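You operate a simulated robot arm through the tools that you are given. There is no shell and no other tool.

The job below is to be done with a simulated two-armed robot. You get a single attempt, and the scene is never put back.

## Task
Slide the boom to mark 2 and clamp it again.
Fine: swing the rest under the boom before the clamp opens; clamp SHUT before the rest swings away again. Where these are worked on the way, their far stop is far enough and under half their travel is too little: boom rest.

Only the result counts: the job must be done as asked and must still hold three seconds after the hand-in. Knocking over, shifting, dropping, spilling or breaking anything else fails it.

## Robot
Two 7-joint arms with fingered hands on one trunk that stands fixed in place. Base frame: the origin is at the foot of the trunk, x ahead of it, y to its left, z up. Lengths are in mm, angles in rad, forces in N, time in s.
The left shoulder is at [42, 162, 1061], the right one opposite. Payload 4 kg a hand.
The tool frame of a hand sits at the grasp point between the pads (the TCP): z along the fingers, y along the line on which they close. The tips reach 36 mm beyond it. The gripper opens to 124 mm. The gripper's body begins 42 mm behind the TCP. The gripper is a hand of 4 fingers: y runs from the thumb to the fingers, the wrist lies at [-15, -99, -189] in the tool frame, and closing takes about 1.5 s.
Orientation is that of the tool frame in the base frame, as [roll, pitch, yaw] about the fixed x, y, z axes, in that order (R = Rz(yaw) Ry(pitch) Rx(roll)). With the fingers straight down and the wrist toward the robot, the tool's x, y and z point along [0, 1, 0], [1, 0, 0] and [0, 0, -1] of the base frame.

## Interface
- The arms move only by the tool move_arm. It takes "left_targets", "right_targets" or both (then of equal length, played together; a hand with none holds still); each is a list of rows, each a list of 3 entries, a list of its own where there are three numbers: the shift along the base's x, y, z in units of 250 mm (1.0 is 250 mm), then the turn, a rotation vector about the base's x, y, z in units of 120 degrees (1.0 is 120 degrees), then the opening, from 0 (shut) to 1 (fully open). In form: [[[x, y, z], [ax, ay, az], claw], ...]. A call has 1 to 20 rows; each row is the pose to reach, as a shift and turn from the pose commanded when the call began. A call with a number of a shift or a turn outside -1 to 1 is refused whole. Each row takes 0.2 s and may step no farther than 50 mm and 0.15 rad from the row before; otherwise, or with a gripper value out of range, the whole call is refused. Where a pose cannot be reached the arm comes as near as it can. A force on the tool above 90 N (or 10 N above the force at the start of the call, whichever is more), or a blocked arm, ends the call early, and 0.2 s more pass. Each finger travels about 45 mm/s and halts on what it meets, pressing with about 22 N; the grip force reading is that of the motor and also rises with nothing between the fingers. The clock runs only during rows and for 0.2 s after the last one: add rows that repeat a pose to give the fingers time. The reply holds the time, the measured pose of the TCP, the force on the tool along the base axes, the opening and the grip force, in the units named above and with some noise, with the torque about the TCP (base axes, N m) and any sound that the robot's microphone picked up, and new pictures: "views" is both (left out), scene, wrist or none (wrist: the cameras of the hands that moved).
- Cameras (640 x 400 px; columns grow to the right, rows downward): "scene" is now at [143.6, -55.7, 1337.4]; the picture's right is [-0.54, -0.84, 0.08], its down [-0.27, 0.08, -0.96] and it looks along [0.79, -0.54, -0.27] (base axes); focal length 315 px, centre (320, 200). "left" rides on the left gripper at [-75, -86, -123] in its tool frame; the picture's right is [-0.70, -0.34, 0.63], its down [0.64, -0.68, 0.35] and it looks along [0.32, 0.65, 0.69] (tool axes); focal length 275 px, centre (320, 200). "right" rides on the right gripper at [75, -86, -123] in its tool frame; the picture's right is [-0.70, 0.34, -0.63], its down [-0.64, -0.68, 0.35] and it looks along [-0.32, 0.65, 0.69] (tool axes); focal length 275 px, centre (320, 200). There is no depth. A picture from a camera that has moved, and an enlarged one, comes with that camera's place and axes in the base frame and with its lens. The place of the scene camera against the robot may be out by one fixed shift of up to 25 mm in any direction.
- lift_body(by): slides the trunk up (or, below 0, down) by that many mm; the arms and the scene camera ride with it, the base frame stays. It gives what a move gives, with no picture.
- hand_shape(shape, hand): the hand has 4 fingers and takes this shape, open, in about a second: jaw (thumb against the fingers, like two jaws); tri (thumb and two fingers); tip (a fingertip pinch); poke (one finger out to press); point (the index stretched); flat (the hand flat); cup (the hand cupped); fist (a fist). The gripper value then closes the fingers along that shape, each until it touches; the sizes above hold for jaw. It gives what a move gives, with no picture.
- head_to(pan, tilt): turns the head with the scene camera to pan (to the left, within 1.501 rad either way) and tilt (down, from -0.506 to 1.204), counted from straight ahead of the robot. It gives what a move gives, and a new picture of the scene camera.
- zoom(camera, box): a new picture of the part [left, top, right, bottom] of that camera's present view, enlarged. It takes no simulated time.
- sign_off(): hands the job in; it is judged then, once.

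Places have to be worked out from the pictures, the camera data and where the tool is seen. Open the grippers and draw the arms clear of the work before you hand the job in, unless the task says otherwise.

The tools are called after "Call:" as name(argument=value, ...) on one line, values as JSON. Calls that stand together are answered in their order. move_arm: Moves the arms, as the interface text tells. Its arguments: {"type":"object","properties":{"left_targets":{"type":"array"},"right_targets":{"type":"array"},"views":{"type":"string","enum":["both","scene","wrist","none"]}},"required":[]} The other tools are called the same way: lift_body (by) slides the trunk up or down; hand_shape (shape, hand) gives the hand a shape; head_to (pan, tilt) turns the head that bears the scene camera; zoom (camera, box) takes an enlarged picture of a part of a camera's view; sign_off () hands the job in.

At the start:

```text
clock: 0.0
left_eef_pos: [701.2, -116.9, 1230.6]
left_orientation: [3.141, -0.001, 1.57]
left_wrist_force: [0.2, 0.5, -1.0]
left_moment: [0.0, -0.01, 0.02]
left_width: 123.5
left_gripper_force: 0.1
left_shape: jaw
right_eef_pos: [387.2, -589.8, 1242.7]
right_orientation: [-3.141, -0.001, 1.57]
right_wrist_force: [0.9, -0.2, 0.6]
right_moment: [0.02, 0.0, -0.01]
right_width: 123.7
right_gripper_force: 0.1
right_shape: jaw
trunk travel left (down, up): [-225.0, 253.0]
head pan, tilt: [-0.581, 0.147]
```

scene: 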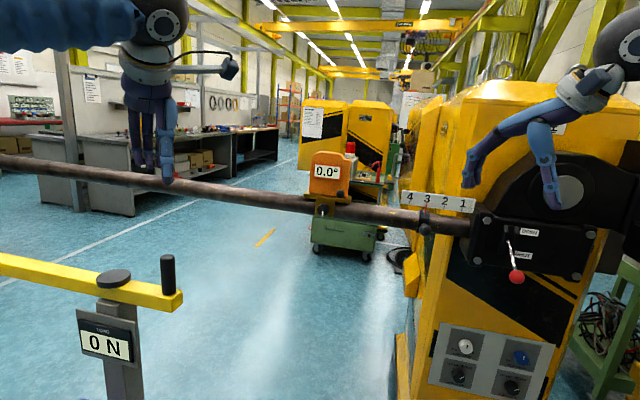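
right: 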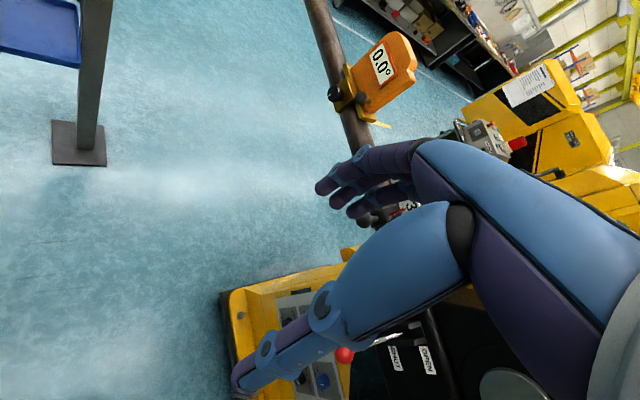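
left: 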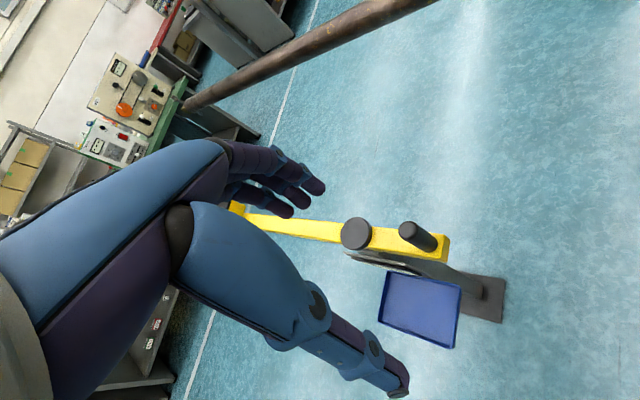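

I start by looking closer: the boom runs from the clamp housing (right) to the left, the yellow arm with a black handle on a post looks like the rest, and the red-ball lever is the clamp. I zoom in for details.

Call:
zoom(camera="scene", box=[380, 160, 620, 310])

Call:
zoom(camera="scene", box=[0, 230, 240, 400])

Call:
zoom(camera="left", box=[220, 180, 540, 380])

Call:
head_to(pan=0.0, tilt=0.6)

```text
2.67 times, centred on (500, 235) of scene
camera zoom: at [143.6, -55.7, 1337.4], right [-0.54, -0.84, 0.08], down [-0.27, 0.08, -0.96], along [0.79, -0.54, -0.27], focal length 840 px, centre (-160, 107)
```

zoom: 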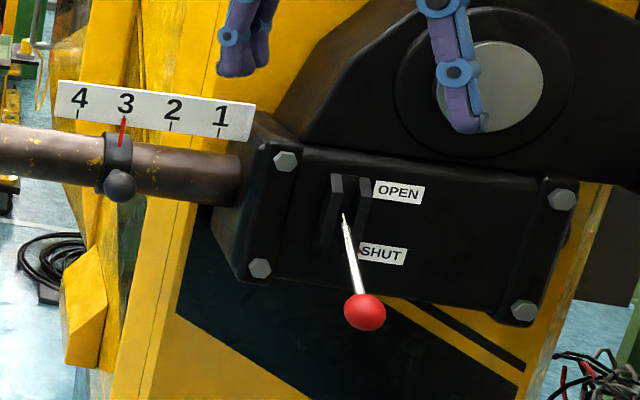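

```text
2.35 times, centred on (120, 315) of scene
camera zoom: at [143.6, -55.7, 1337.4], right [-0.54, -0.84, 0.08], down [-0.27, 0.08, -0.96], along [0.79, -0.54, -0.27], focal length 742 px, centre (791, -71)
```

zoom: 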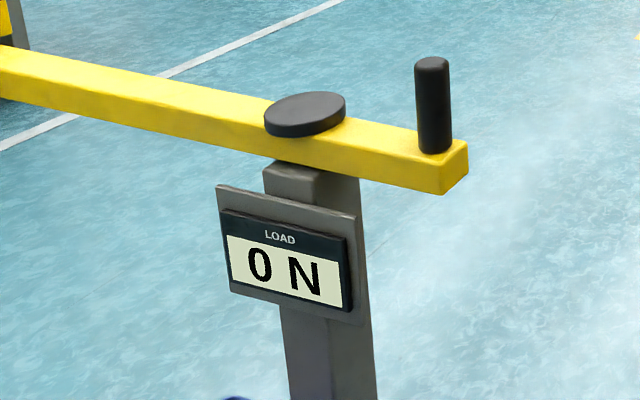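

```text
2.00 times, centred on (380, 280) of left
camera zoom: at [614.5, -190.5, 1353.9], right [-0.34, -0.7, -0.63], down [-0.68, 0.64, -0.35], along [0.65, 0.32, -0.69], focal length 551 px, centre (200, 40)
```

zoom: 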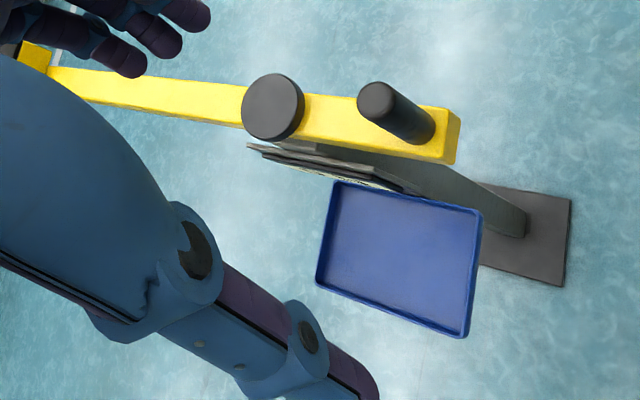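

```text
clock: 1.0
left_eef_pos: [700.1, -118.5, 1230.9]
left_orientation: [3.141, 0.001, 1.573]
left_wrist_force: [-0.1, -1.4, 0.6]
left_moment: [-0.03, 0.04, 0.03]
left_width: 123.5
left_gripper_force: 0.2
left_shape: jaw
right_eef_pos: [386.5, -589.7, 1242.5]
right_orientation: [3.141, 0.001, 1.571]
right_wrist_force: [-0.9, -0.7, 0.5]
right_moment: [0.01, -0.04, -0.02]
right_width: 123.9
right_gripper_force: 0.0
right_shape: jaw
trunk travel left (down, up): [-225.0, 253.0]
head pan, tilt: [0.0, 0.6]
camera scene: at [148.1, -4.9, 1294.4], right [0.0, -1.0, 0.0], down [-0.68, 0.0, -0.73], along [0.73, 0.0, -0.68], focal length 315 px, centre (320, 200)
```

scene: 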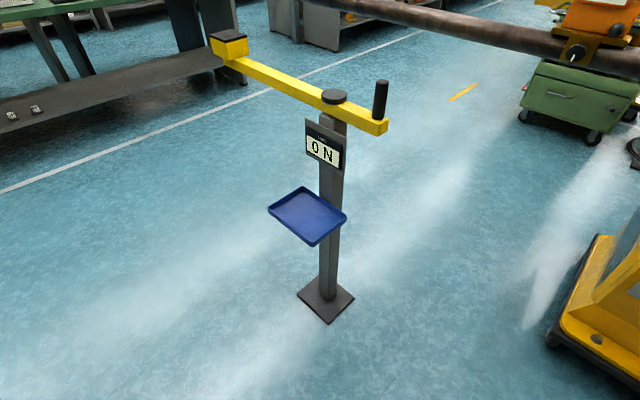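

The rest pivot is near (860,-44,970) and its handle near (778,-131, 945–1032); the boom runs diagonally at z≈1055. I turn the head to see more of the boom, the clamp and the scale.

Call:
head_to(pan=-0.9, tilt=0.35)

Call:
zoom(camera="scene", box=[60, 60, 300, 210])

Call:
zoom(camera="scene", box=[220, 80, 460, 230])

Call:
head_to(pan=-0.2, tilt=0.25)

```text
clock: 2.2
left_eef_pos: [700.3, -118.4, 1230.8]
left_orientation: [-3.141, 0.001, 1.57]
left_wrist_force: [-0.5, -0.4, -0.2]
left_moment: [0.0, -0.01, -0.01]
left_width: 123.6
left_gripper_force: 0.1
left_shape: jaw
right_eef_pos: [386.8, -588.8, 1242.7]
right_orientation: [-3.14, 0.001, 1.571]
right_wrist_force: [-0.5, 0.3, 0.1]
right_moment: [-0.04, -0.01, -0.01]
right_width: 123.6
right_gripper_force: 0.1
right_shape: jaw
trunk travel left (down, up): [-225.0, 253.0]
head pan, tilt: [-0.901, 0.351]
camera scene: at [121.4, -77.7, 1321.5], right [-0.77, -0.62, 0.12], down [-0.36, 0.27, -0.9], along [0.52, -0.74, -0.43], focal length 315 px, centre (320, 200)
```

scene: 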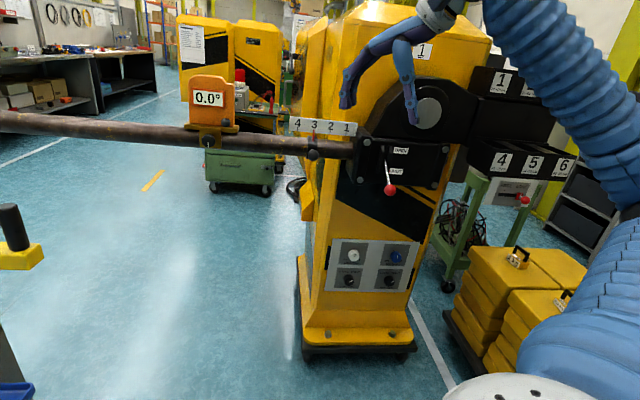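

```text
2.67 times, centred on (180, 135) of scene
camera zoom: at [121.4, -77.7, 1321.5], right [-0.77, -0.62, 0.12], down [-0.36, 0.27, -0.9], along [0.52, -0.74, -0.43], focal length 840 px, centre (693, 373)
```

zoom: 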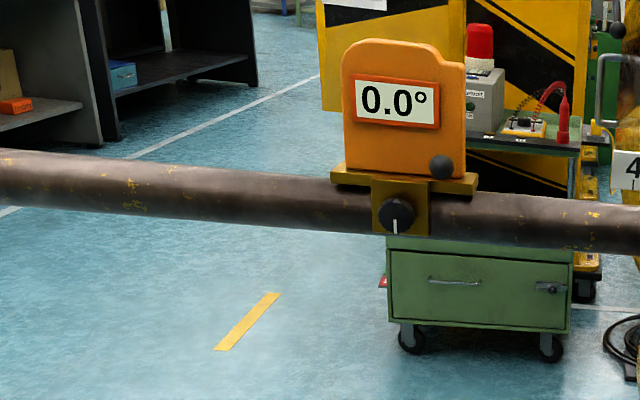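

```text
2.67 times, centred on (340, 155) of scene
camera zoom: at [121.4, -77.7, 1321.5], right [-0.77, -0.62, 0.12], down [-0.36, 0.27, -0.9], along [0.52, -0.74, -0.43], focal length 840 px, centre (267, 320)
```

zoom: 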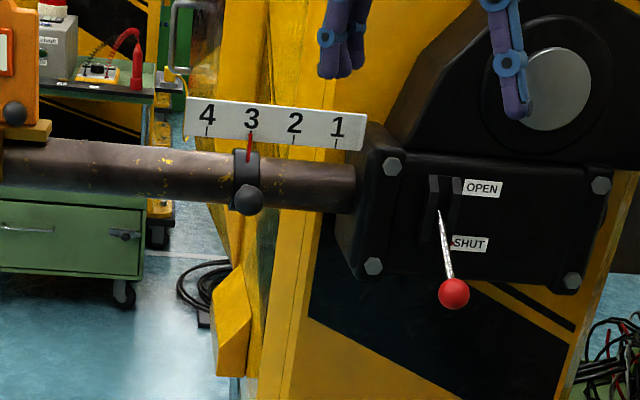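

```text
clock: 3.3
left_eef_pos: [699.9, -116.8, 1231.2]
left_orientation: [-3.142, 0.001, 1.573]
left_wrist_force: [0.1, 0.7, -0.4]
left_moment: [0.0, 0.0, 0.0]
left_width: 123.8
left_gripper_force: 0.1
left_shape: jaw
right_eef_pos: [386.0, -589.6, 1242.2]
right_orientation: [3.14, 0.0, 1.572]
right_wrist_force: [-0.5, -0.2, 0.4]
right_moment: [-0.01, 0.03, 0.01]
right_width: 123.6
right_gripper_force: 0.0
right_shape: jaw
trunk travel left (down, up): [-225.0, 253.0]
head pan, tilt: [-0.201, 0.25]
camera scene: at [156.0, -23.5, 1325.7], right [-0.2, -0.98, 0.03], down [-0.39, 0.05, -0.92], along [0.9, -0.19, -0.39], focal length 315 px, centre (320, 200)
```

scene: 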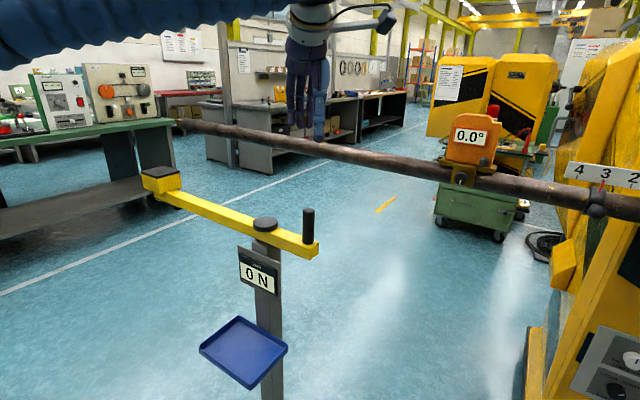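

The rest's pad block must swing from the far left (about +45°) to under the boom (about -45°), so the handle moves from (778,-131) round the near side to about (775,40). I bring the left hand above the handle first and check.

Call:
move_arm(left_targets=[[[0.08, -0.013, -0.1], [0, 0, 0], 1], [[0.16, -0.026, -0.2], [0, 0, 0], 1], [[0.24, -0.04, -0.3], [0, 0, 0], 1], [[0.312, -0.052, -0.4], [0, 0, 0], 1], [[0.312, -0.052, -0.48], [0, 0, 0], 1], [[0.312, -0.052, -0.48], [0, 0, 0], 1]], views="both")

Call:
head_to(pan=-0.1, tilt=0.5)

```text
clock: 4.7
left_eef_pos: [779.4, -129.0, 1109.4]
left_orientation: [3.14, 0.0, 1.57]
left_wrist_force: [-0.3, 0.5, -0.9]
left_moment: [-0.01, 0.0, 0.0]
left_width: 123.5
left_gripper_force: 0.1
left_shape: jaw
right_eef_pos: [385.6, -589.0, 1241.7]
right_orientation: [-3.141, 0.0, 1.569]
right_wrist_force: [-0.1, -0.3, 0.1]
right_moment: [0.0, -0.02, -0.02]
right_width: 123.7
right_gripper_force: 0.1
right_shape: jaw
trunk travel left (down, up): [-225.0, 253.0]
head pan, tilt: [-0.201, 0.25]
camera scene: at [155.8, -23.5, 1325.8], right [-0.2, -0.98, 0.03], down [-0.39, 0.05, -0.92], along [0.9, -0.19, -0.39], focal length 315 px, centre (320, 200)
camera left: at [692.6, -203.1, 1234.1], right [-0.34, -0.7, -0.63], down [-0.68, 0.64, -0.35], along [0.65, 0.32, -0.69], focal length 275 px, centre (320, 200)
```

scene: 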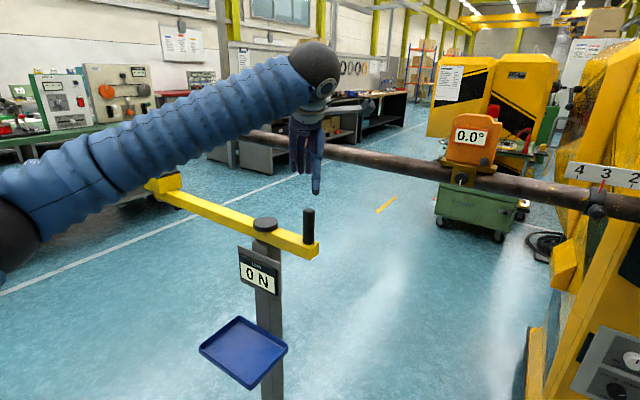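
left: 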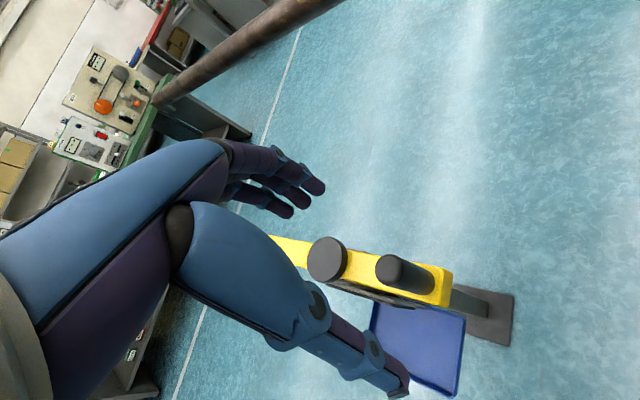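

```text
clock: 5.4
left_eef_pos: [778.2, -129.7, 1111.2]
left_orientation: [3.142, 0.0, 1.57]
left_wrist_force: [0.4, -0.7, -0.2]
left_moment: [0.02, -0.01, -0.03]
left_width: 124.0
left_gripper_force: 0.0
left_shape: jaw
right_eef_pos: [386.7, -589.2, 1241.9]
right_orientation: [-3.141, -0.001, 1.57]
right_wrist_force: [-0.5, 0.2, -0.3]
right_moment: [0.01, -0.02, -0.03]
right_width: 123.8
right_gripper_force: 0.0
right_shape: jaw
trunk travel left (down, up): [-225.0, 253.0]
head pan, tilt: [-0.099, 0.499]
camera scene: at [151.6, -13.9, 1303.1], right [-0.1, -0.99, 0.01], down [-0.6, 0.05, -0.8], along [0.79, -0.09, -0.61], focal length 315 px, centre (320, 200)
```

scene: 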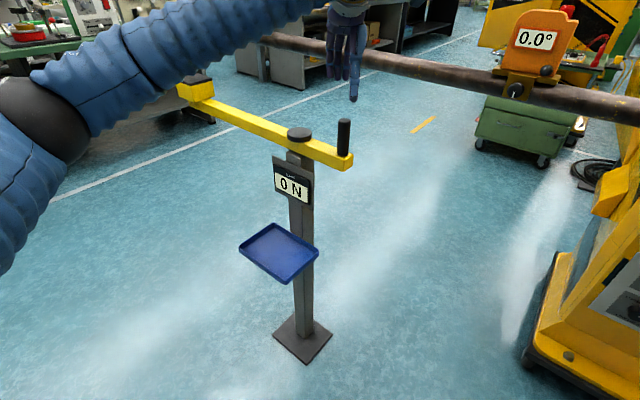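

The handle's top sits at about (778,-135,1030), almost straight under the left TCP. I lower the open hand around it to z≈1014.

Call:
move_arm(left_targets=[[[0, -0.02, -0.1], [0, 0, 0], 1], [[0, -0.02, -0.2], [0, 0, 0], 1], [[0, -0.02, -0.3], [0, 0, 0], 1], [[0, -0.02, -0.388], [0, 0, 0], 1], [[0, -0.02, -0.388], [0, 0, 0], 1]], views="both")

```text
clock: 6.6
left_eef_pos: [778.7, -135.6, 1011.5]
left_orientation: [-3.141, -0.002, 1.571]
left_wrist_force: [-0.7, 0.3, -0.1]
left_moment: [0.03, -0.02, -0.02]
left_width: 123.7
left_gripper_force: 0.1
left_shape: jaw
right_eef_pos: [386.4, -589.6, 1242.2]
right_orientation: [-3.141, 0.0, 1.57]
right_wrist_force: [-0.2, -0.5, -0.3]
right_moment: [0.0, -0.02, 0.0]
right_width: 123.8
right_gripper_force: 0.0
right_shape: jaw
trunk travel left (down, up): [-225.0, 253.0]
head pan, tilt: [-0.099, 0.499]
camera scene: at [151.3, -14.0, 1303.1], right [-0.1, -1.0, 0.01], down [-0.6, 0.05, -0.79], along [0.79, -0.09, -0.61], focal length 315 px, centre (320, 200)
camera left: at [692.3, -208.6, 1136.4], right [-0.34, -0.7, -0.63], down [-0.68, 0.64, -0.35], along [0.65, 0.32, -0.69], focal length 275 px, centre (320, 200)
```

scene: 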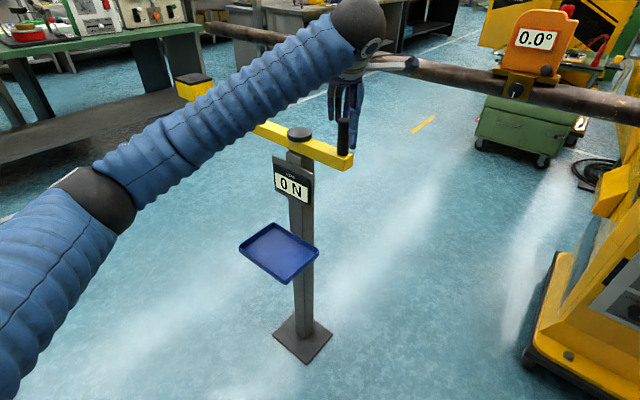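
left: 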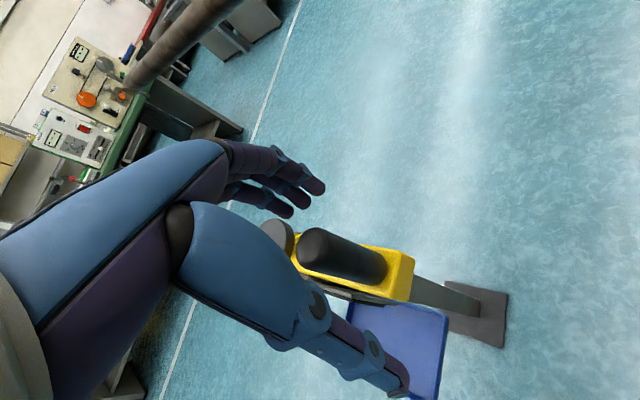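

The handle stands between the thumb and fingers. I close the left hand on it.

Call:
move_arm(left_targets=[[[0, 0, 0], [0, 0, 0], 0], [[0, 0, 0], [0, 0, 0], 0], [[0, 0, 0], [0, 0, 0], 0], [[0, 0, 0], [0, 0, 0], 0], [[0, 0, 0], [0, 0, 0], 0], [[0, 0, 0], [0, 0, 0], 0], [[0, 0, 0], [0, 0, 0], 0], [[0, 0, 0], [0, 0, 0], 0]], views="both")

```text
clock: 8.4
left_eef_pos: [779.9, -135.9, 1012.9]
left_orientation: [3.141, 0.0, 1.57]
left_wrist_force: [-6.4, -2.2, -3.8]
left_moment: [-0.02, -0.39, -0.06]
left_width: 30.0
left_gripper_force: 22.2
left_shape: jaw
right_eef_pos: [386.4, -588.8, 1241.9]
right_orientation: [3.141, 0.002, 1.572]
right_wrist_force: [0.0, -0.8, 0.3]
right_moment: [-0.01, 0.02, 0.0]
right_width: 123.8
right_gripper_force: 0.2
right_shape: jaw
trunk travel left (down, up): [-225.0, 253.0]
head pan, tilt: [-0.099, 0.499]
camera scene: at [151.2, -14.1, 1303.0], right [-0.1, -0.99, 0.01], down [-0.61, 0.05, -0.79], along [0.79, -0.09, -0.61], focal length 315 px, centre (320, 200)
camera left: at [692.0, -208.8, 1136.1], right [-0.34, -0.7, -0.63], down [-0.68, 0.65, -0.35], along [0.65, 0.32, -0.69], focal length 275 px, centre (320, 200)
```

scene: 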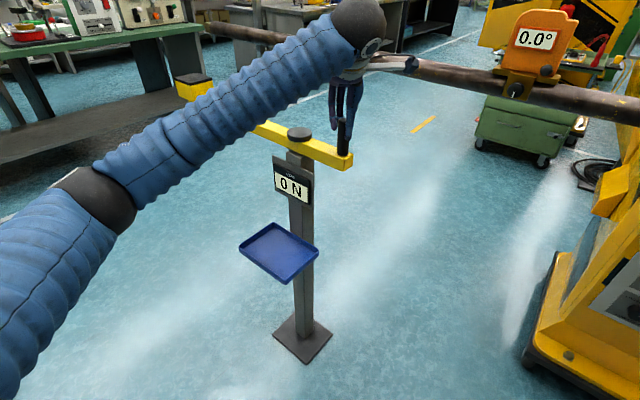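
left: 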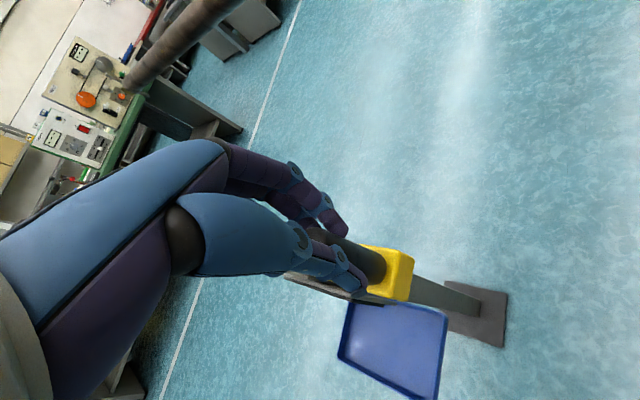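

The handle is gripped (30 mm wide). I swing it the first ~20° clockwise along an arc about (857,-50) and read the forces to check my pivot estimate.

Call:
move_arm(left_targets=[[[-0.0285, 0.029, 0], [0, 0, 0], 0], [[-0.054, 0.061, 0], [0, 0, 0], 0], [[-0.078, 0.094, 0], [0, 0, 0], 0], [[-0.0985, 0.1276, 0], [0, 0, 0], 0], [[-0.0985, 0.1276, 0], [0, 0, 0], 0]], views="both")

```text
clock: 9.6
left_eef_pos: [753.0, -104.0, 1014.1]
left_orientation: [-3.141, -0.001, 1.572]
left_wrist_force: [-11.5, -6.8, -6.2]
left_moment: [-0.27, -0.28, -0.24]
left_width: 28.7
left_gripper_force: 22.4
left_shape: jaw
right_eef_pos: [386.0, -590.1, 1241.1]
right_orientation: [-3.141, 0.002, 1.568]
right_wrist_force: [-0.6, 0.1, -0.3]
right_moment: [0.01, -0.01, 0.0]
right_width: 123.9
right_gripper_force: 0.1
right_shape: jaw
trunk travel left (down, up): [-225.0, 253.0]
head pan, tilt: [-0.099, 0.499]
camera scene: at [151.0, -14.4, 1303.0], right [-0.1, -1.0, 0.01], down [-0.6, 0.05, -0.79], along [0.79, -0.09, -0.61], focal length 315 px, centre (320, 200)
camera left: at [667.0, -177.2, 1136.7], right [-0.34, -0.7, -0.63], down [-0.68, 0.64, -0.34], along [0.65, 0.32, -0.69], focal length 275 px, centre (320, 200)
```

scene: 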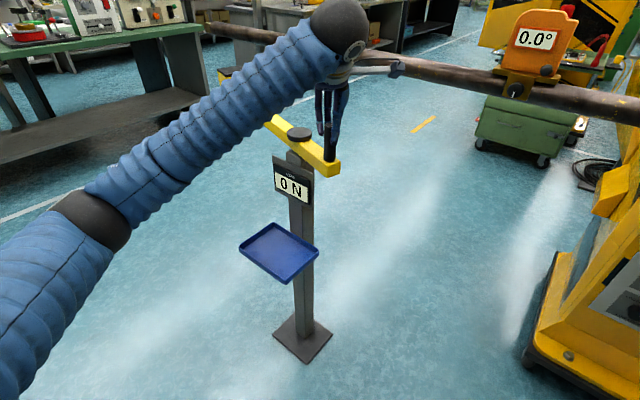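
left: 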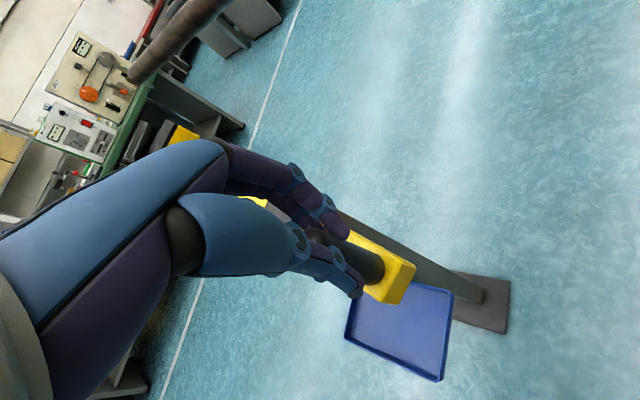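

The bar turns with small forces (~13 N), so the pivot estimate is close. I continue another 40° of arc.

Call:
move_arm(left_targets=[[[-0.017, 0.0366, 0], [0, 0, 0], 0], [[-0.031, 0.0746, 0], [0, 0, 0], 0], [[-0.042, 0.1137, 0], [0, 0, 0], 0], [[-0.049, 0.1534, 0], [0, 0, 0], 0], [[-0.053, 0.1938, 0], [0, 0, 0], 0], [[-0.053, 0.2342, 0], [0, 0, 0], 0], [[-0.05, 0.2746, 0], [0, 0, 0], 0], [[-0.043, 0.3146, 0], [0, 0, 0], 0]], views="both")

```text
clock: 11.4
left_eef_pos: [741.9, -24.0, 1013.7]
left_orientation: [3.141, -0.001, 1.573]
left_wrist_force: [-30.0, -1.1, -17.1]
left_moment: [-0.75, 0.23, -0.53]
left_width: 28.7
left_gripper_force: 21.9
left_shape: jaw
right_eef_pos: [384.9, -587.2, 1243.7]
right_orientation: [-3.14, 0.0, 1.569]
right_wrist_force: [0.0, -0.2, -0.3]
right_moment: [0.0, -0.02, 0.0]
right_width: 123.8
right_gripper_force: 0.1
right_shape: jaw
trunk travel left (down, up): [-225.0, 253.0]
head pan, tilt: [-0.099, 0.499]
camera scene: at [150.3, -13.1, 1303.1], right [-0.1, -1.0, 0.02], down [-0.6, 0.05, -0.8], along [0.79, -0.09, -0.61], focal length 315 px, centre (320, 200)
camera left: at [656.1, -96.6, 1137.1], right [-0.34, -0.7, -0.63], down [-0.68, 0.64, -0.35], along [0.65, 0.32, -0.69], focal length 275 px, centre (320, 200)
```

scene: 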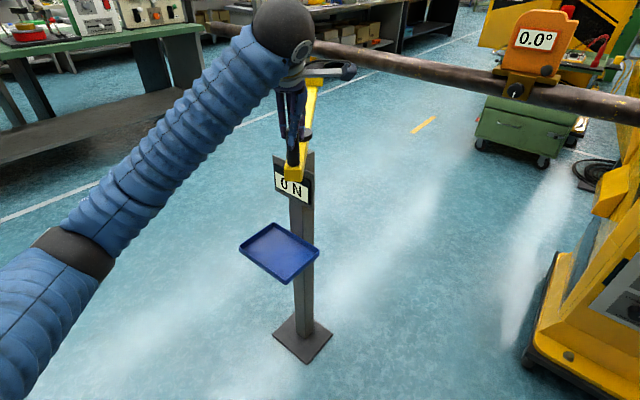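
left: 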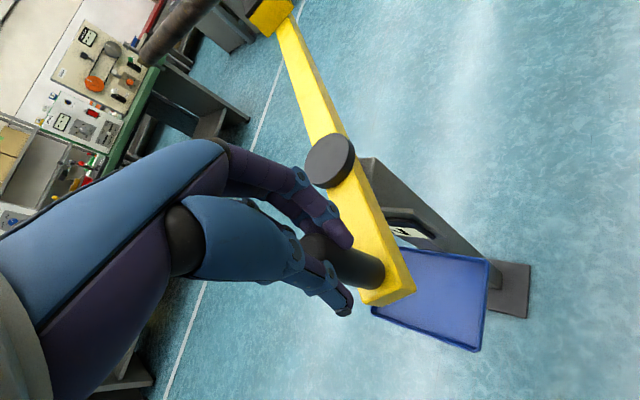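

The bar now points at about -8° and the force pushes the hand outward (~30 N), so the true pivot is nearer (871,-42) with radius ~131. I continue on the corrected arc to about -36°.

Call:
move_arm(left_targets=[[[-0.003, 0.043, 0], [0, 0, 0], 0], [[0.006, 0.078, 0], [0, 0, 0], 0], [[0.017, 0.113, 0], [0, 0, 0], 0], [[0.031, 0.147, 0], [0, 0, 0], 0], [[0.047, 0.18, 0], [0, 0, 0], 0], [[0.065, 0.212, 0], [0, 0, 0], 0], [[0.086, 0.242, 0], [0, 0, 0], 0]], views="both")

```text
clock: 13.0
left_eef_pos: [764.8, 36.6, 1014.3]
left_orientation: [3.14, 0.0, 1.572]
left_wrist_force: [10.7, -9.6, 4.3]
left_moment: [-0.22, -0.43, -0.35]
left_width: 17.6
left_gripper_force: 21.7
left_shape: jaw
right_eef_pos: [386.9, -590.1, 1242.8]
right_orientation: [-3.141, 0.001, 1.572]
right_wrist_force: [-0.2, 0.3, 0.0]
right_moment: [-0.05, 0.03, -0.01]
right_width: 123.6
right_gripper_force: 0.0
right_shape: jaw
trunk travel left (down, up): [-225.0, 253.0]
head pan, tilt: [-0.099, 0.499]
camera scene: at [152.4, -14.3, 1303.0], right [-0.1, -0.99, 0.01], down [-0.61, 0.05, -0.79], along [0.79, -0.09, -0.61], focal length 315 px, centre (320, 200)
camera left: at [679.8, -37.3, 1137.0], right [-0.34, -0.7, -0.63], down [-0.68, 0.64, -0.35], along [0.65, 0.32, -0.69], focal length 275 px, centre (320, 200)
```

scene: 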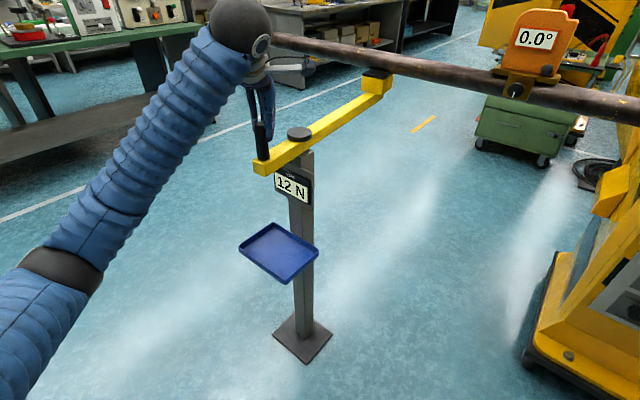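
left: 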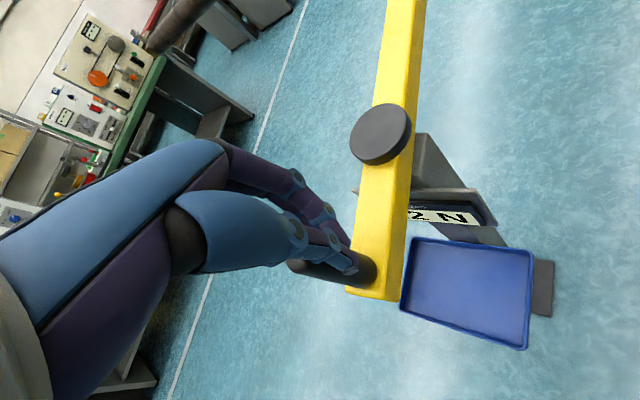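

The load display now reads 12 N, so the pad is touching the boom; the grip has partly slipped (17.6 mm). I zoom in to judge how far the block is under the boom.

Call:
zoom(camera="scene", box=[230, 30, 470, 180])

Call:
zoom(camera="left", box=[220, 150, 460, 300])

```text
2.67 times, centred on (350, 105) of scene
camera zoom: at [152.4, -14.3, 1303.0], right [-0.1, -0.99, 0.01], down [-0.61, 0.05, -0.79], along [0.79, -0.09, -0.61], focal length 840 px, centre (240, 453)
```

zoom: 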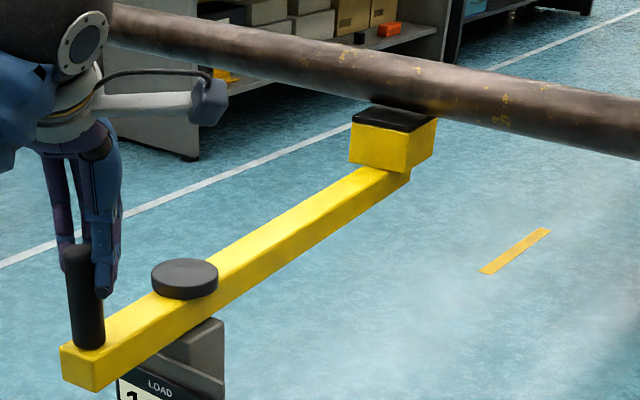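

```text
2.67 times, centred on (340, 225) of left
camera zoom: at [679.8, -37.3, 1137.0], right [-0.34, -0.7, -0.63], down [-0.68, 0.64, -0.35], along [0.65, 0.32, -0.69], focal length 734 px, centre (267, 133)
```

zoom: 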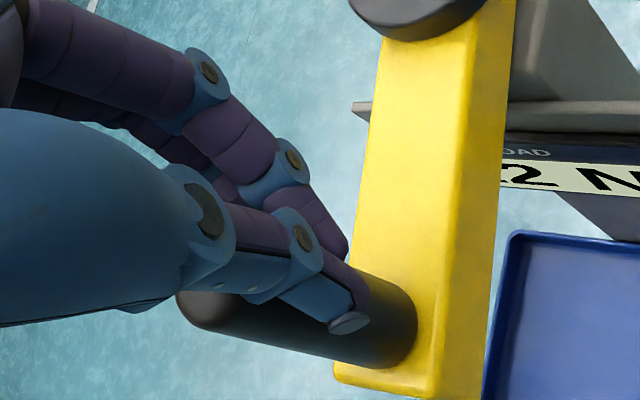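

The pad is mostly under the boom but I want it at its stop, and the handle was squeezed about 10 mm ahead of the hand. I open, turn the hand +46° so its closing line lies along the push direction, and recentre on the handle.

Call:
move_arm(left_targets=[[[0, 0, 0], [0, 0, 0], 1], [[0, 0, 0], [0, 0, 0], 1], [[0, 0, 0], [0, 0, 0], 1], [[0, 0, 0], [0, 0, 0], 1], [[0, 0, 0], [0, 0, 0], 1], [[0, 0, 0], [0, 0, 0], 1], [[0, 0, 0], [0, 0, 0], 1], [[0.001, 0.006, 0], [0, 0, 0.064], 1], [[0.002, 0.012, 0], [0, 0, 0.128], 1], [[0.004, 0.02, 0], [0, 0, 0.192], 1], [[0.006, 0.026, 0], [0, 0, 0.256], 1], [[0.007, 0.032, 0], [0, 0, 0.32], 1], [[0.008, 0.04, 0], [0, 0, 0.383], 1], [[0.008, 0.04, 0], [0, 0, 0.383], 1]], views="both")

Call:
zoom(camera="left", box=[160, 100, 480, 300])

Call:
zoom(camera="scene", box=[200, 50, 440, 200])

```text
clock: 16.0
left_eef_pos: [766.6, 47.3, 1013.9]
left_orientation: [-3.141, 0.002, 2.375]
left_wrist_force: [-1.1, -0.3, -0.6]
left_moment: [0.01, 0.02, 0.0]
left_width: 123.7
left_gripper_force: 0.1
left_shape: jaw
right_eef_pos: [386.8, -589.5, 1242.2]
right_orientation: [-3.141, 0.0, 1.57]
right_wrist_force: [0.2, -0.2, -0.6]
right_moment: [0.04, 0.05, 0.0]
right_width: 123.7
right_gripper_force: 0.0
right_shape: jaw
trunk travel left (down, up): [-225.0, 253.0]
head pan, tilt: [-0.099, 0.499]
camera scene: at [151.9, -13.4, 1302.9], right [-0.1, -1.0, 0.02], down [-0.61, 0.05, -0.79], along [0.79, -0.09, -0.61], focal length 315 px, centre (320, 200)
camera left: at [761.1, -65.5, 1136.2], right [0.27, -0.73, -0.63], down [-0.94, -0.04, -0.35], along [0.22, 0.69, -0.69], focal length 275 px, centre (320, 200)
```

scene: 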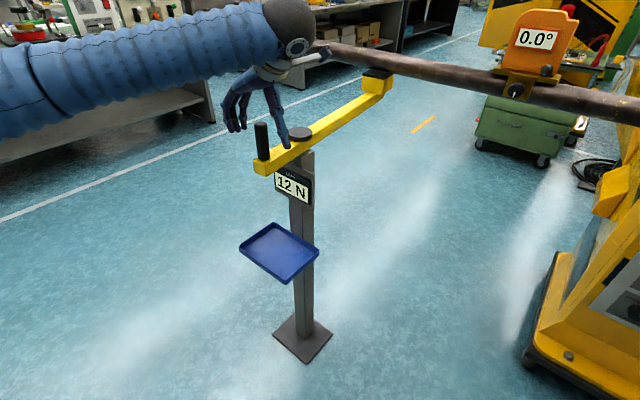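
left: 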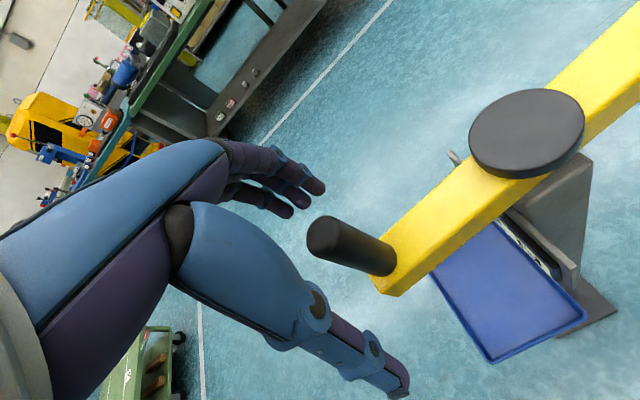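

```text
2.00 times, centred on (320, 200) of left
camera zoom: at [761.1, -65.5, 1136.2], right [0.27, -0.73, -0.63], down [-0.94, -0.04, -0.35], along [0.22, 0.69, -0.69], focal length 551 px, centre (320, 200)
```

zoom: 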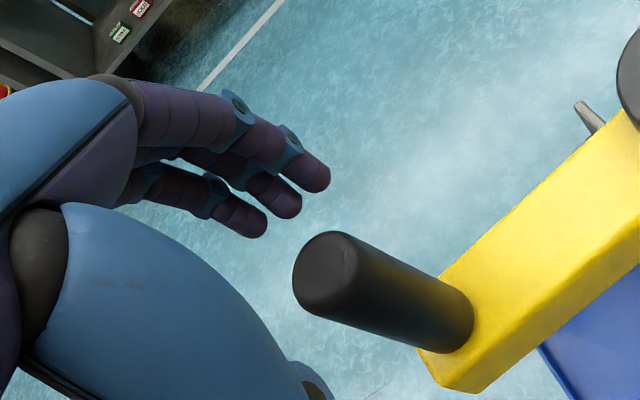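

```text
2.67 times, centred on (320, 125) of scene
camera zoom: at [151.9, -13.4, 1302.9], right [-0.1, -1.0, 0.02], down [-0.61, 0.05, -0.79], along [0.79, -0.09, -0.61], focal length 840 px, centre (320, 400)
```

zoom: 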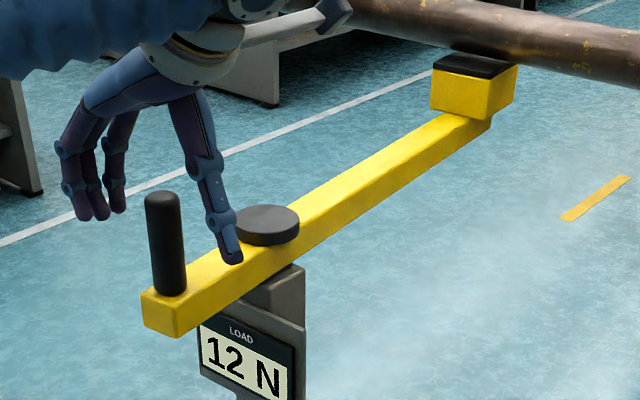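

The handle is at about (774,36), so I shift the hand (+7,-11) mm and close on it.

Call:
move_arm(left_targets=[[[0.028, -0.044, 0], [0, 0, 0], 1], [[0.028, -0.044, 0], [0, 0, 0], 0], [[0.028, -0.044, 0], [0, 0, 0], 0], [[0.028, -0.044, 0], [0, 0, 0], 0], [[0.028, -0.044, 0], [0, 0, 0], 0], [[0.028, -0.044, 0], [0, 0, 0], 0], [[0.028, -0.044, 0], [0, 0, 0], 0], [[0.028, -0.044, 0], [0, 0, 0], 0], [[0.028, -0.044, 0], [0, 0, 0], 0]], views="both")

```text
clock: 18.0
left_eef_pos: [773.5, 33.4, 1013.1]
left_orientation: [3.141, -0.002, 2.372]
left_wrist_force: [-2.6, -3.4, -4.3]
left_moment: [0.32, -0.34, -0.04]
left_width: 26.5
left_gripper_force: 21.9
left_shape: jaw
right_eef_pos: [386.8, -588.6, 1242.0]
right_orientation: [3.141, 0.0, 1.571]
right_wrist_force: [-0.5, 0.3, -0.8]
right_moment: [0.02, 0.0, -0.01]
right_width: 123.4
right_gripper_force: 0.1
right_shape: jaw
trunk travel left (down, up): [-225.0, 253.0]
head pan, tilt: [-0.099, 0.499]
camera scene: at [151.5, -14.1, 1303.0], right [-0.1, -0.99, 0.01], down [-0.61, 0.05, -0.79], along [0.79, -0.09, -0.61], focal length 315 px, centre (320, 200)
camera left: at [767.2, -78.2, 1136.1], right [0.27, -0.73, -0.63], down [-0.94, -0.04, -0.35], along [0.22, 0.69, -0.69], focal length 275 px, centre (320, 200)
```

scene: 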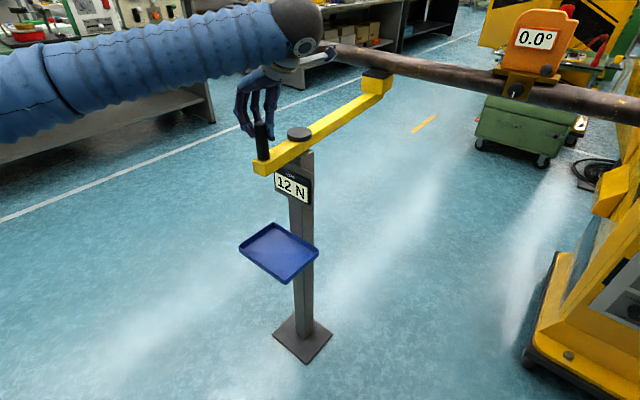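
left: 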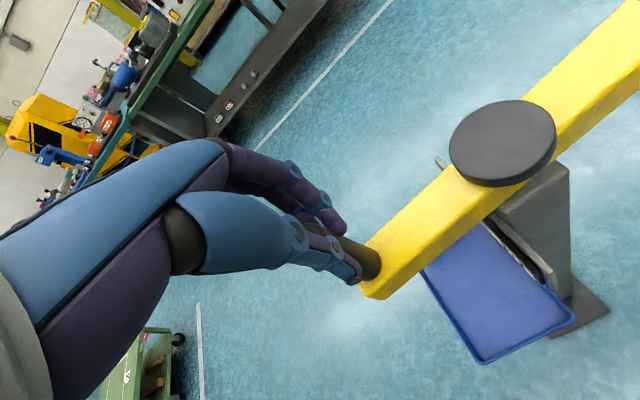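

Gripped. I now push along the tangent in small steps, watching for the stop in the force.

Call:
move_arm(left_targets=[[[0.014, 0.017, 0], [0, 0, 0], 0], [[0.028, 0.034, 0], [0, 0, 0], 0], [[0.044, 0.05, 0], [0, 0, 0], 0], [[0.06, 0.065, 0], [0, 0, 0], 0], [[0.06, 0.065, 0], [0, 0, 0], 0]], views="both")

Call:
zoom(camera="scene", box=[200, 50, 440, 200])

```text
clock: 19.2
left_eef_pos: [786.4, 47.3, 1015.1]
left_orientation: [-3.14, 0.0, 2.369]
left_wrist_force: [-18.8, -25.4, -5.3]
left_moment: [-0.21, -0.02, -0.11]
left_width: 27.9
left_gripper_force: 21.7
left_shape: jaw
right_eef_pos: [384.9, -591.7, 1241.6]
right_orientation: [3.14, -0.001, 1.57]
right_wrist_force: [0.1, -0.3, 0.1]
right_moment: [0.02, -0.01, -0.02]
right_width: 123.5
right_gripper_force: 0.0
right_shape: jaw
trunk travel left (down, up): [-225.0, 253.0]
head pan, tilt: [-0.099, 0.499]
camera scene: at [150.2, -16.0, 1303.1], right [-0.1, -0.99, 0.01], down [-0.6, 0.05, -0.8], along [0.79, -0.09, -0.61], focal length 315 px, centre (320, 200)
camera left: at [780.6, -64.5, 1137.1], right [0.26, -0.73, -0.63], down [-0.94, -0.04, -0.35], along [0.23, 0.69, -0.69], focal length 275 px, centre (320, 200)
```

scene: 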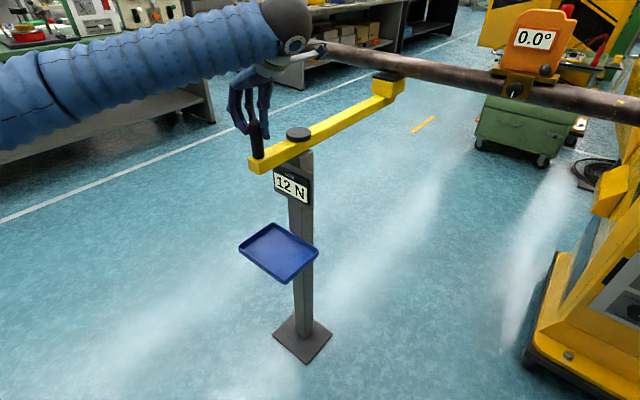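
left: 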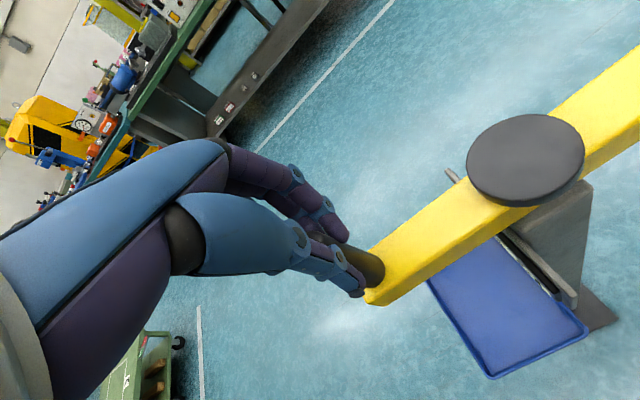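

```text
2.67 times, centred on (320, 125) of scene
camera zoom: at [150.2, -16.0, 1303.1], right [-0.1, -0.99, 0.01], down [-0.6, 0.05, -0.8], along [0.79, -0.09, -0.61], focal length 840 px, centre (320, 400)
```

zoom: 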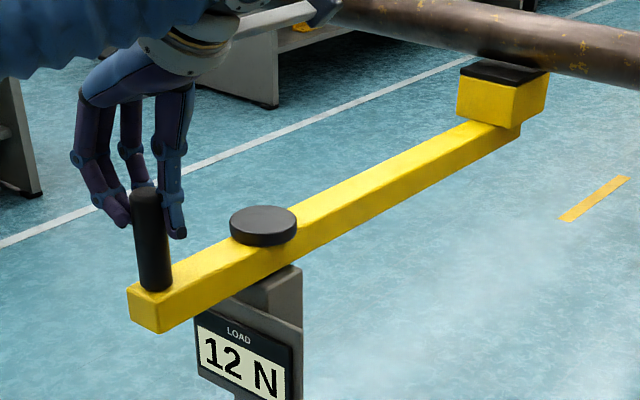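

The bar turned further (~-49°) and about 32 N now opposes. I push a bit more to see whether it is the stop.

Call:
move_arm(left_targets=[[[0.012, 0.012, 0], [0, 0, 0], 0], [[0.024, 0.022, 0], [0, 0, 0], 0], [[0.036, 0.032, 0], [0, 0, 0], 0], [[0.048, 0.04, 0], [0, 0, 0], 0], [[0.048, 0.04, 0], [0, 0, 0], 0]], views="scene")

Call:
zoom(camera="scene", box=[200, 50, 440, 200])

```text
clock: 20.4
left_eef_pos: [799.1, 57.2, 1015.8]
left_orientation: [3.137, 0.001, 2.37]
left_wrist_force: [-21.8, -44.7, 4.6]
left_moment: [-0.36, 0.2, -0.03]
left_width: 33.9
left_gripper_force: 22.1
left_shape: jaw
right_eef_pos: [384.9, -593.6, 1241.9]
right_orientation: [3.141, -0.002, 1.571]
right_wrist_force: [0.2, 0.6, -0.2]
right_moment: [-0.03, 0.01, -0.04]
right_width: 123.9
right_gripper_force: 0.0
right_shape: jaw
trunk travel left (down, up): [-225.0, 253.0]
head pan, tilt: [-0.099, 0.499]
camera scene: at [149.7, -17.4, 1303.4], right [-0.1, -0.99, 0.01], down [-0.6, 0.05, -0.8], along [0.79, -0.09, -0.61], focal length 315 px, centre (320, 200)
```

scene: 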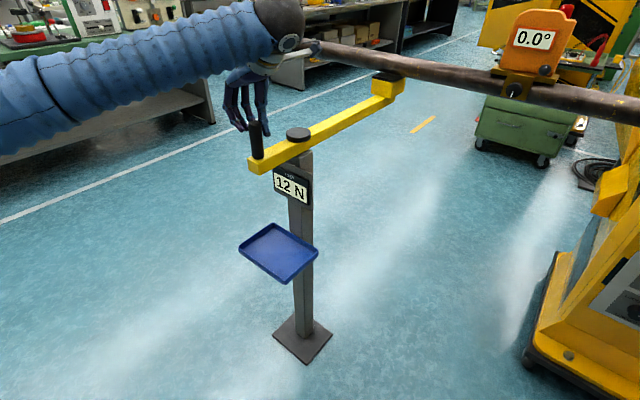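

```text
2.67 times, centred on (320, 125) of scene
camera zoom: at [149.7, -17.4, 1303.4], right [-0.1, -0.99, 0.01], down [-0.6, 0.05, -0.8], along [0.79, -0.09, -0.61], focal length 840 px, centre (320, 400)
```

zoom: 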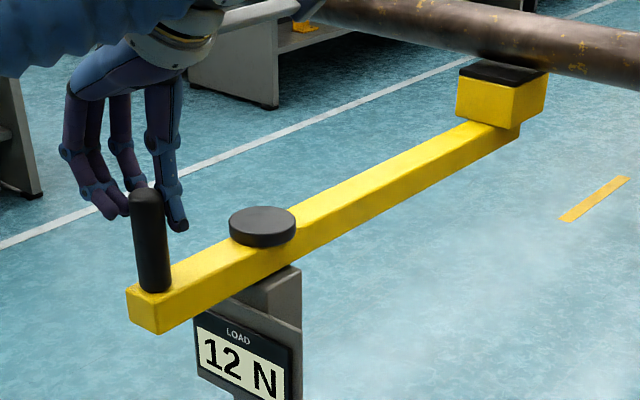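

The bar no longer moves while the hand creeps (grip spread to 34 mm): the rest is at its far stop, load 12 N, boom still 0.0°. I back off, open and raise the left hand clear.

Call:
move_arm(left_targets=[[[-0.03, -0.03, 0], [0, 0, 0], 0.3], [[-0.04, -0.045, 0], [0, 0, 0], 1], [[-0.04, -0.045, 0], [0, 0, 0], 1], [[-0.04, -0.045, 0], [0, 0, 0], 1], [[-0.04, -0.045, 0], [0, 0, 0], 1], [[-0.04, -0.045, 0], [0, 0, 0], 1], [[-0.04, -0.045, 0], [0, 0, 0], 1], [[-0.04, -0.045, 0], [0, 0, 0], 1], [[-0.04, -0.045, 0.1], [0, 0, 0], 1], [[-0.04, -0.045, 0.25], [0, 0, 0], 1], [[-0.04, -0.045, 0.42], [0, 0, 0], 1], [[-0.1, 0.05, 0.5], [0, 0, 0], 1], [[-0.15, 0.2, 0.55], [0, 0, 0], 1], [[-0.2, 0.35, 0.6], [0, 0, 0], 1], [[-0.2, 0.5, 0.6], [0, 0, 0], 1]], views="scene")

Call:
head_to(pan=-0.85, tilt=0.3)

Call:
zoom(camera="scene", box=[250, 80, 490, 230])

Call:
zoom(camera="right", box=[230, 60, 550, 260])

Call:
zoom(camera="right", box=[200, 200, 520, 400])

```text
clock: 23.6
left_eef_pos: [750.7, 187.3, 1162.8]
left_orientation: [-3.14, 0.001, 2.371]
left_wrist_force: [0.3, 0.2, 0.6]
left_moment: [-0.04, -0.01, -0.01]
left_width: 123.6
left_gripper_force: 0.0
left_shape: jaw
right_eef_pos: [386.2, -588.9, 1243.6]
right_orientation: [3.14, 0.001, 1.57]
right_wrist_force: [0.1, 0.1, -0.5]
right_moment: [-0.03, 0.0, -0.02]
right_width: 123.9
right_gripper_force: 0.1
right_shape: jaw
trunk travel left (down, up): [-225.0, 253.0]
head pan, tilt: [-0.099, 0.499]
camera scene: at [152.0, -12.6, 1302.9], right [-0.1, -0.99, 0.02], down [-0.61, 0.05, -0.79], along [0.79, -0.09, -0.61], focal length 315 px, centre (320, 200)
```

scene: 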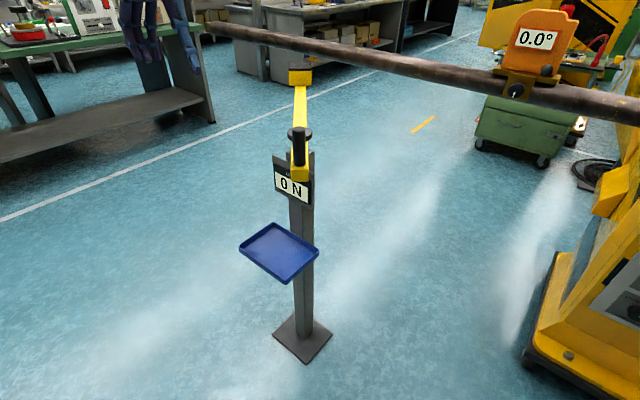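

```text
clock: 24.7
left_eef_pos: [750.3, 185.1, 1165.9]
left_orientation: [-3.142, 0.0, 2.372]
left_wrist_force: [-0.2, -0.6, -0.5]
left_moment: [0.0, 0.02, -0.01]
left_width: 123.9
left_gripper_force: 0.1
left_shape: jaw
right_eef_pos: [386.7, -587.9, 1243.2]
right_orientation: [3.141, 0.001, 1.571]
right_wrist_force: [-0.1, -0.3, -0.6]
right_moment: [0.04, 0.0, 0.0]
right_width: 123.7
right_gripper_force: 0.0
right_shape: jaw
trunk travel left (down, up): [-225.0, 253.0]
head pan, tilt: [-0.85, 0.3]
camera scene: at [125.8, -74.9, 1325.6], right [-0.74, -0.66, 0.11], down [-0.34, 0.22, -0.91], along [0.58, -0.72, -0.39], focal length 315 px, centre (320, 200)
```

scene: 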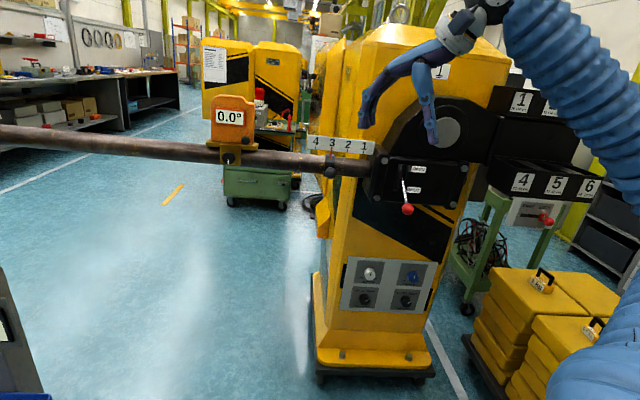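

```text
2.67 times, centred on (370, 155) of scene
camera zoom: at [125.8, -74.9, 1325.6], right [-0.74, -0.66, 0.11], down [-0.34, 0.22, -0.91], along [0.58, -0.72, -0.39], focal length 840 px, centre (187, 320)
```

zoom: 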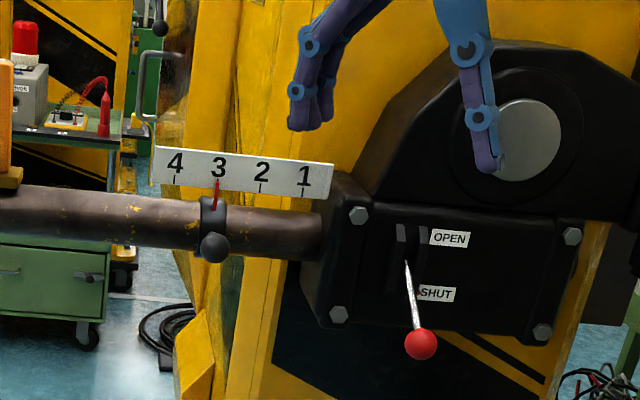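

```text
2.00 times, centred on (390, 160) of right
camera zoom: at [300.0, -513.8, 1364.4], right [0.34, -0.7, 0.63], down [-0.68, -0.64, -0.35], along [0.65, -0.32, -0.69], focal length 551 px, centre (180, 280)
```

zoom: 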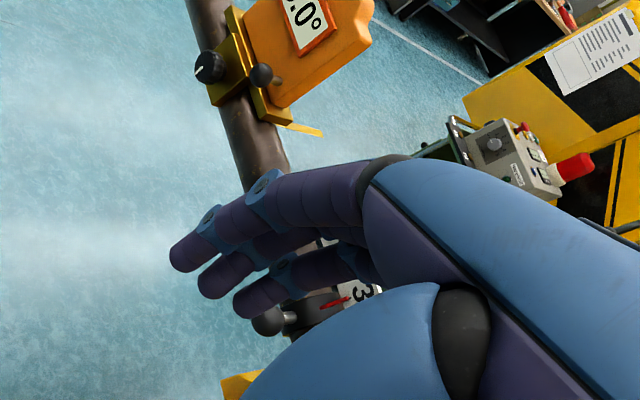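

```text
2.00 times, centred on (360, 300) of right
camera zoom: at [300.0, -513.8, 1364.4], right [0.34, -0.7, 0.63], down [-0.68, -0.64, -0.35], along [0.65, -0.32, -0.69], focal length 551 px, centre (240, 0)
```

zoom: 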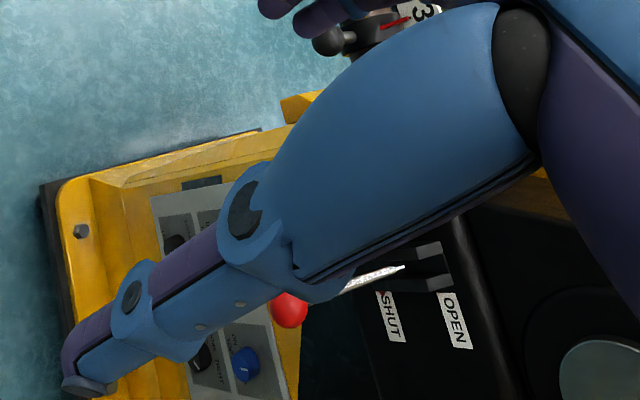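

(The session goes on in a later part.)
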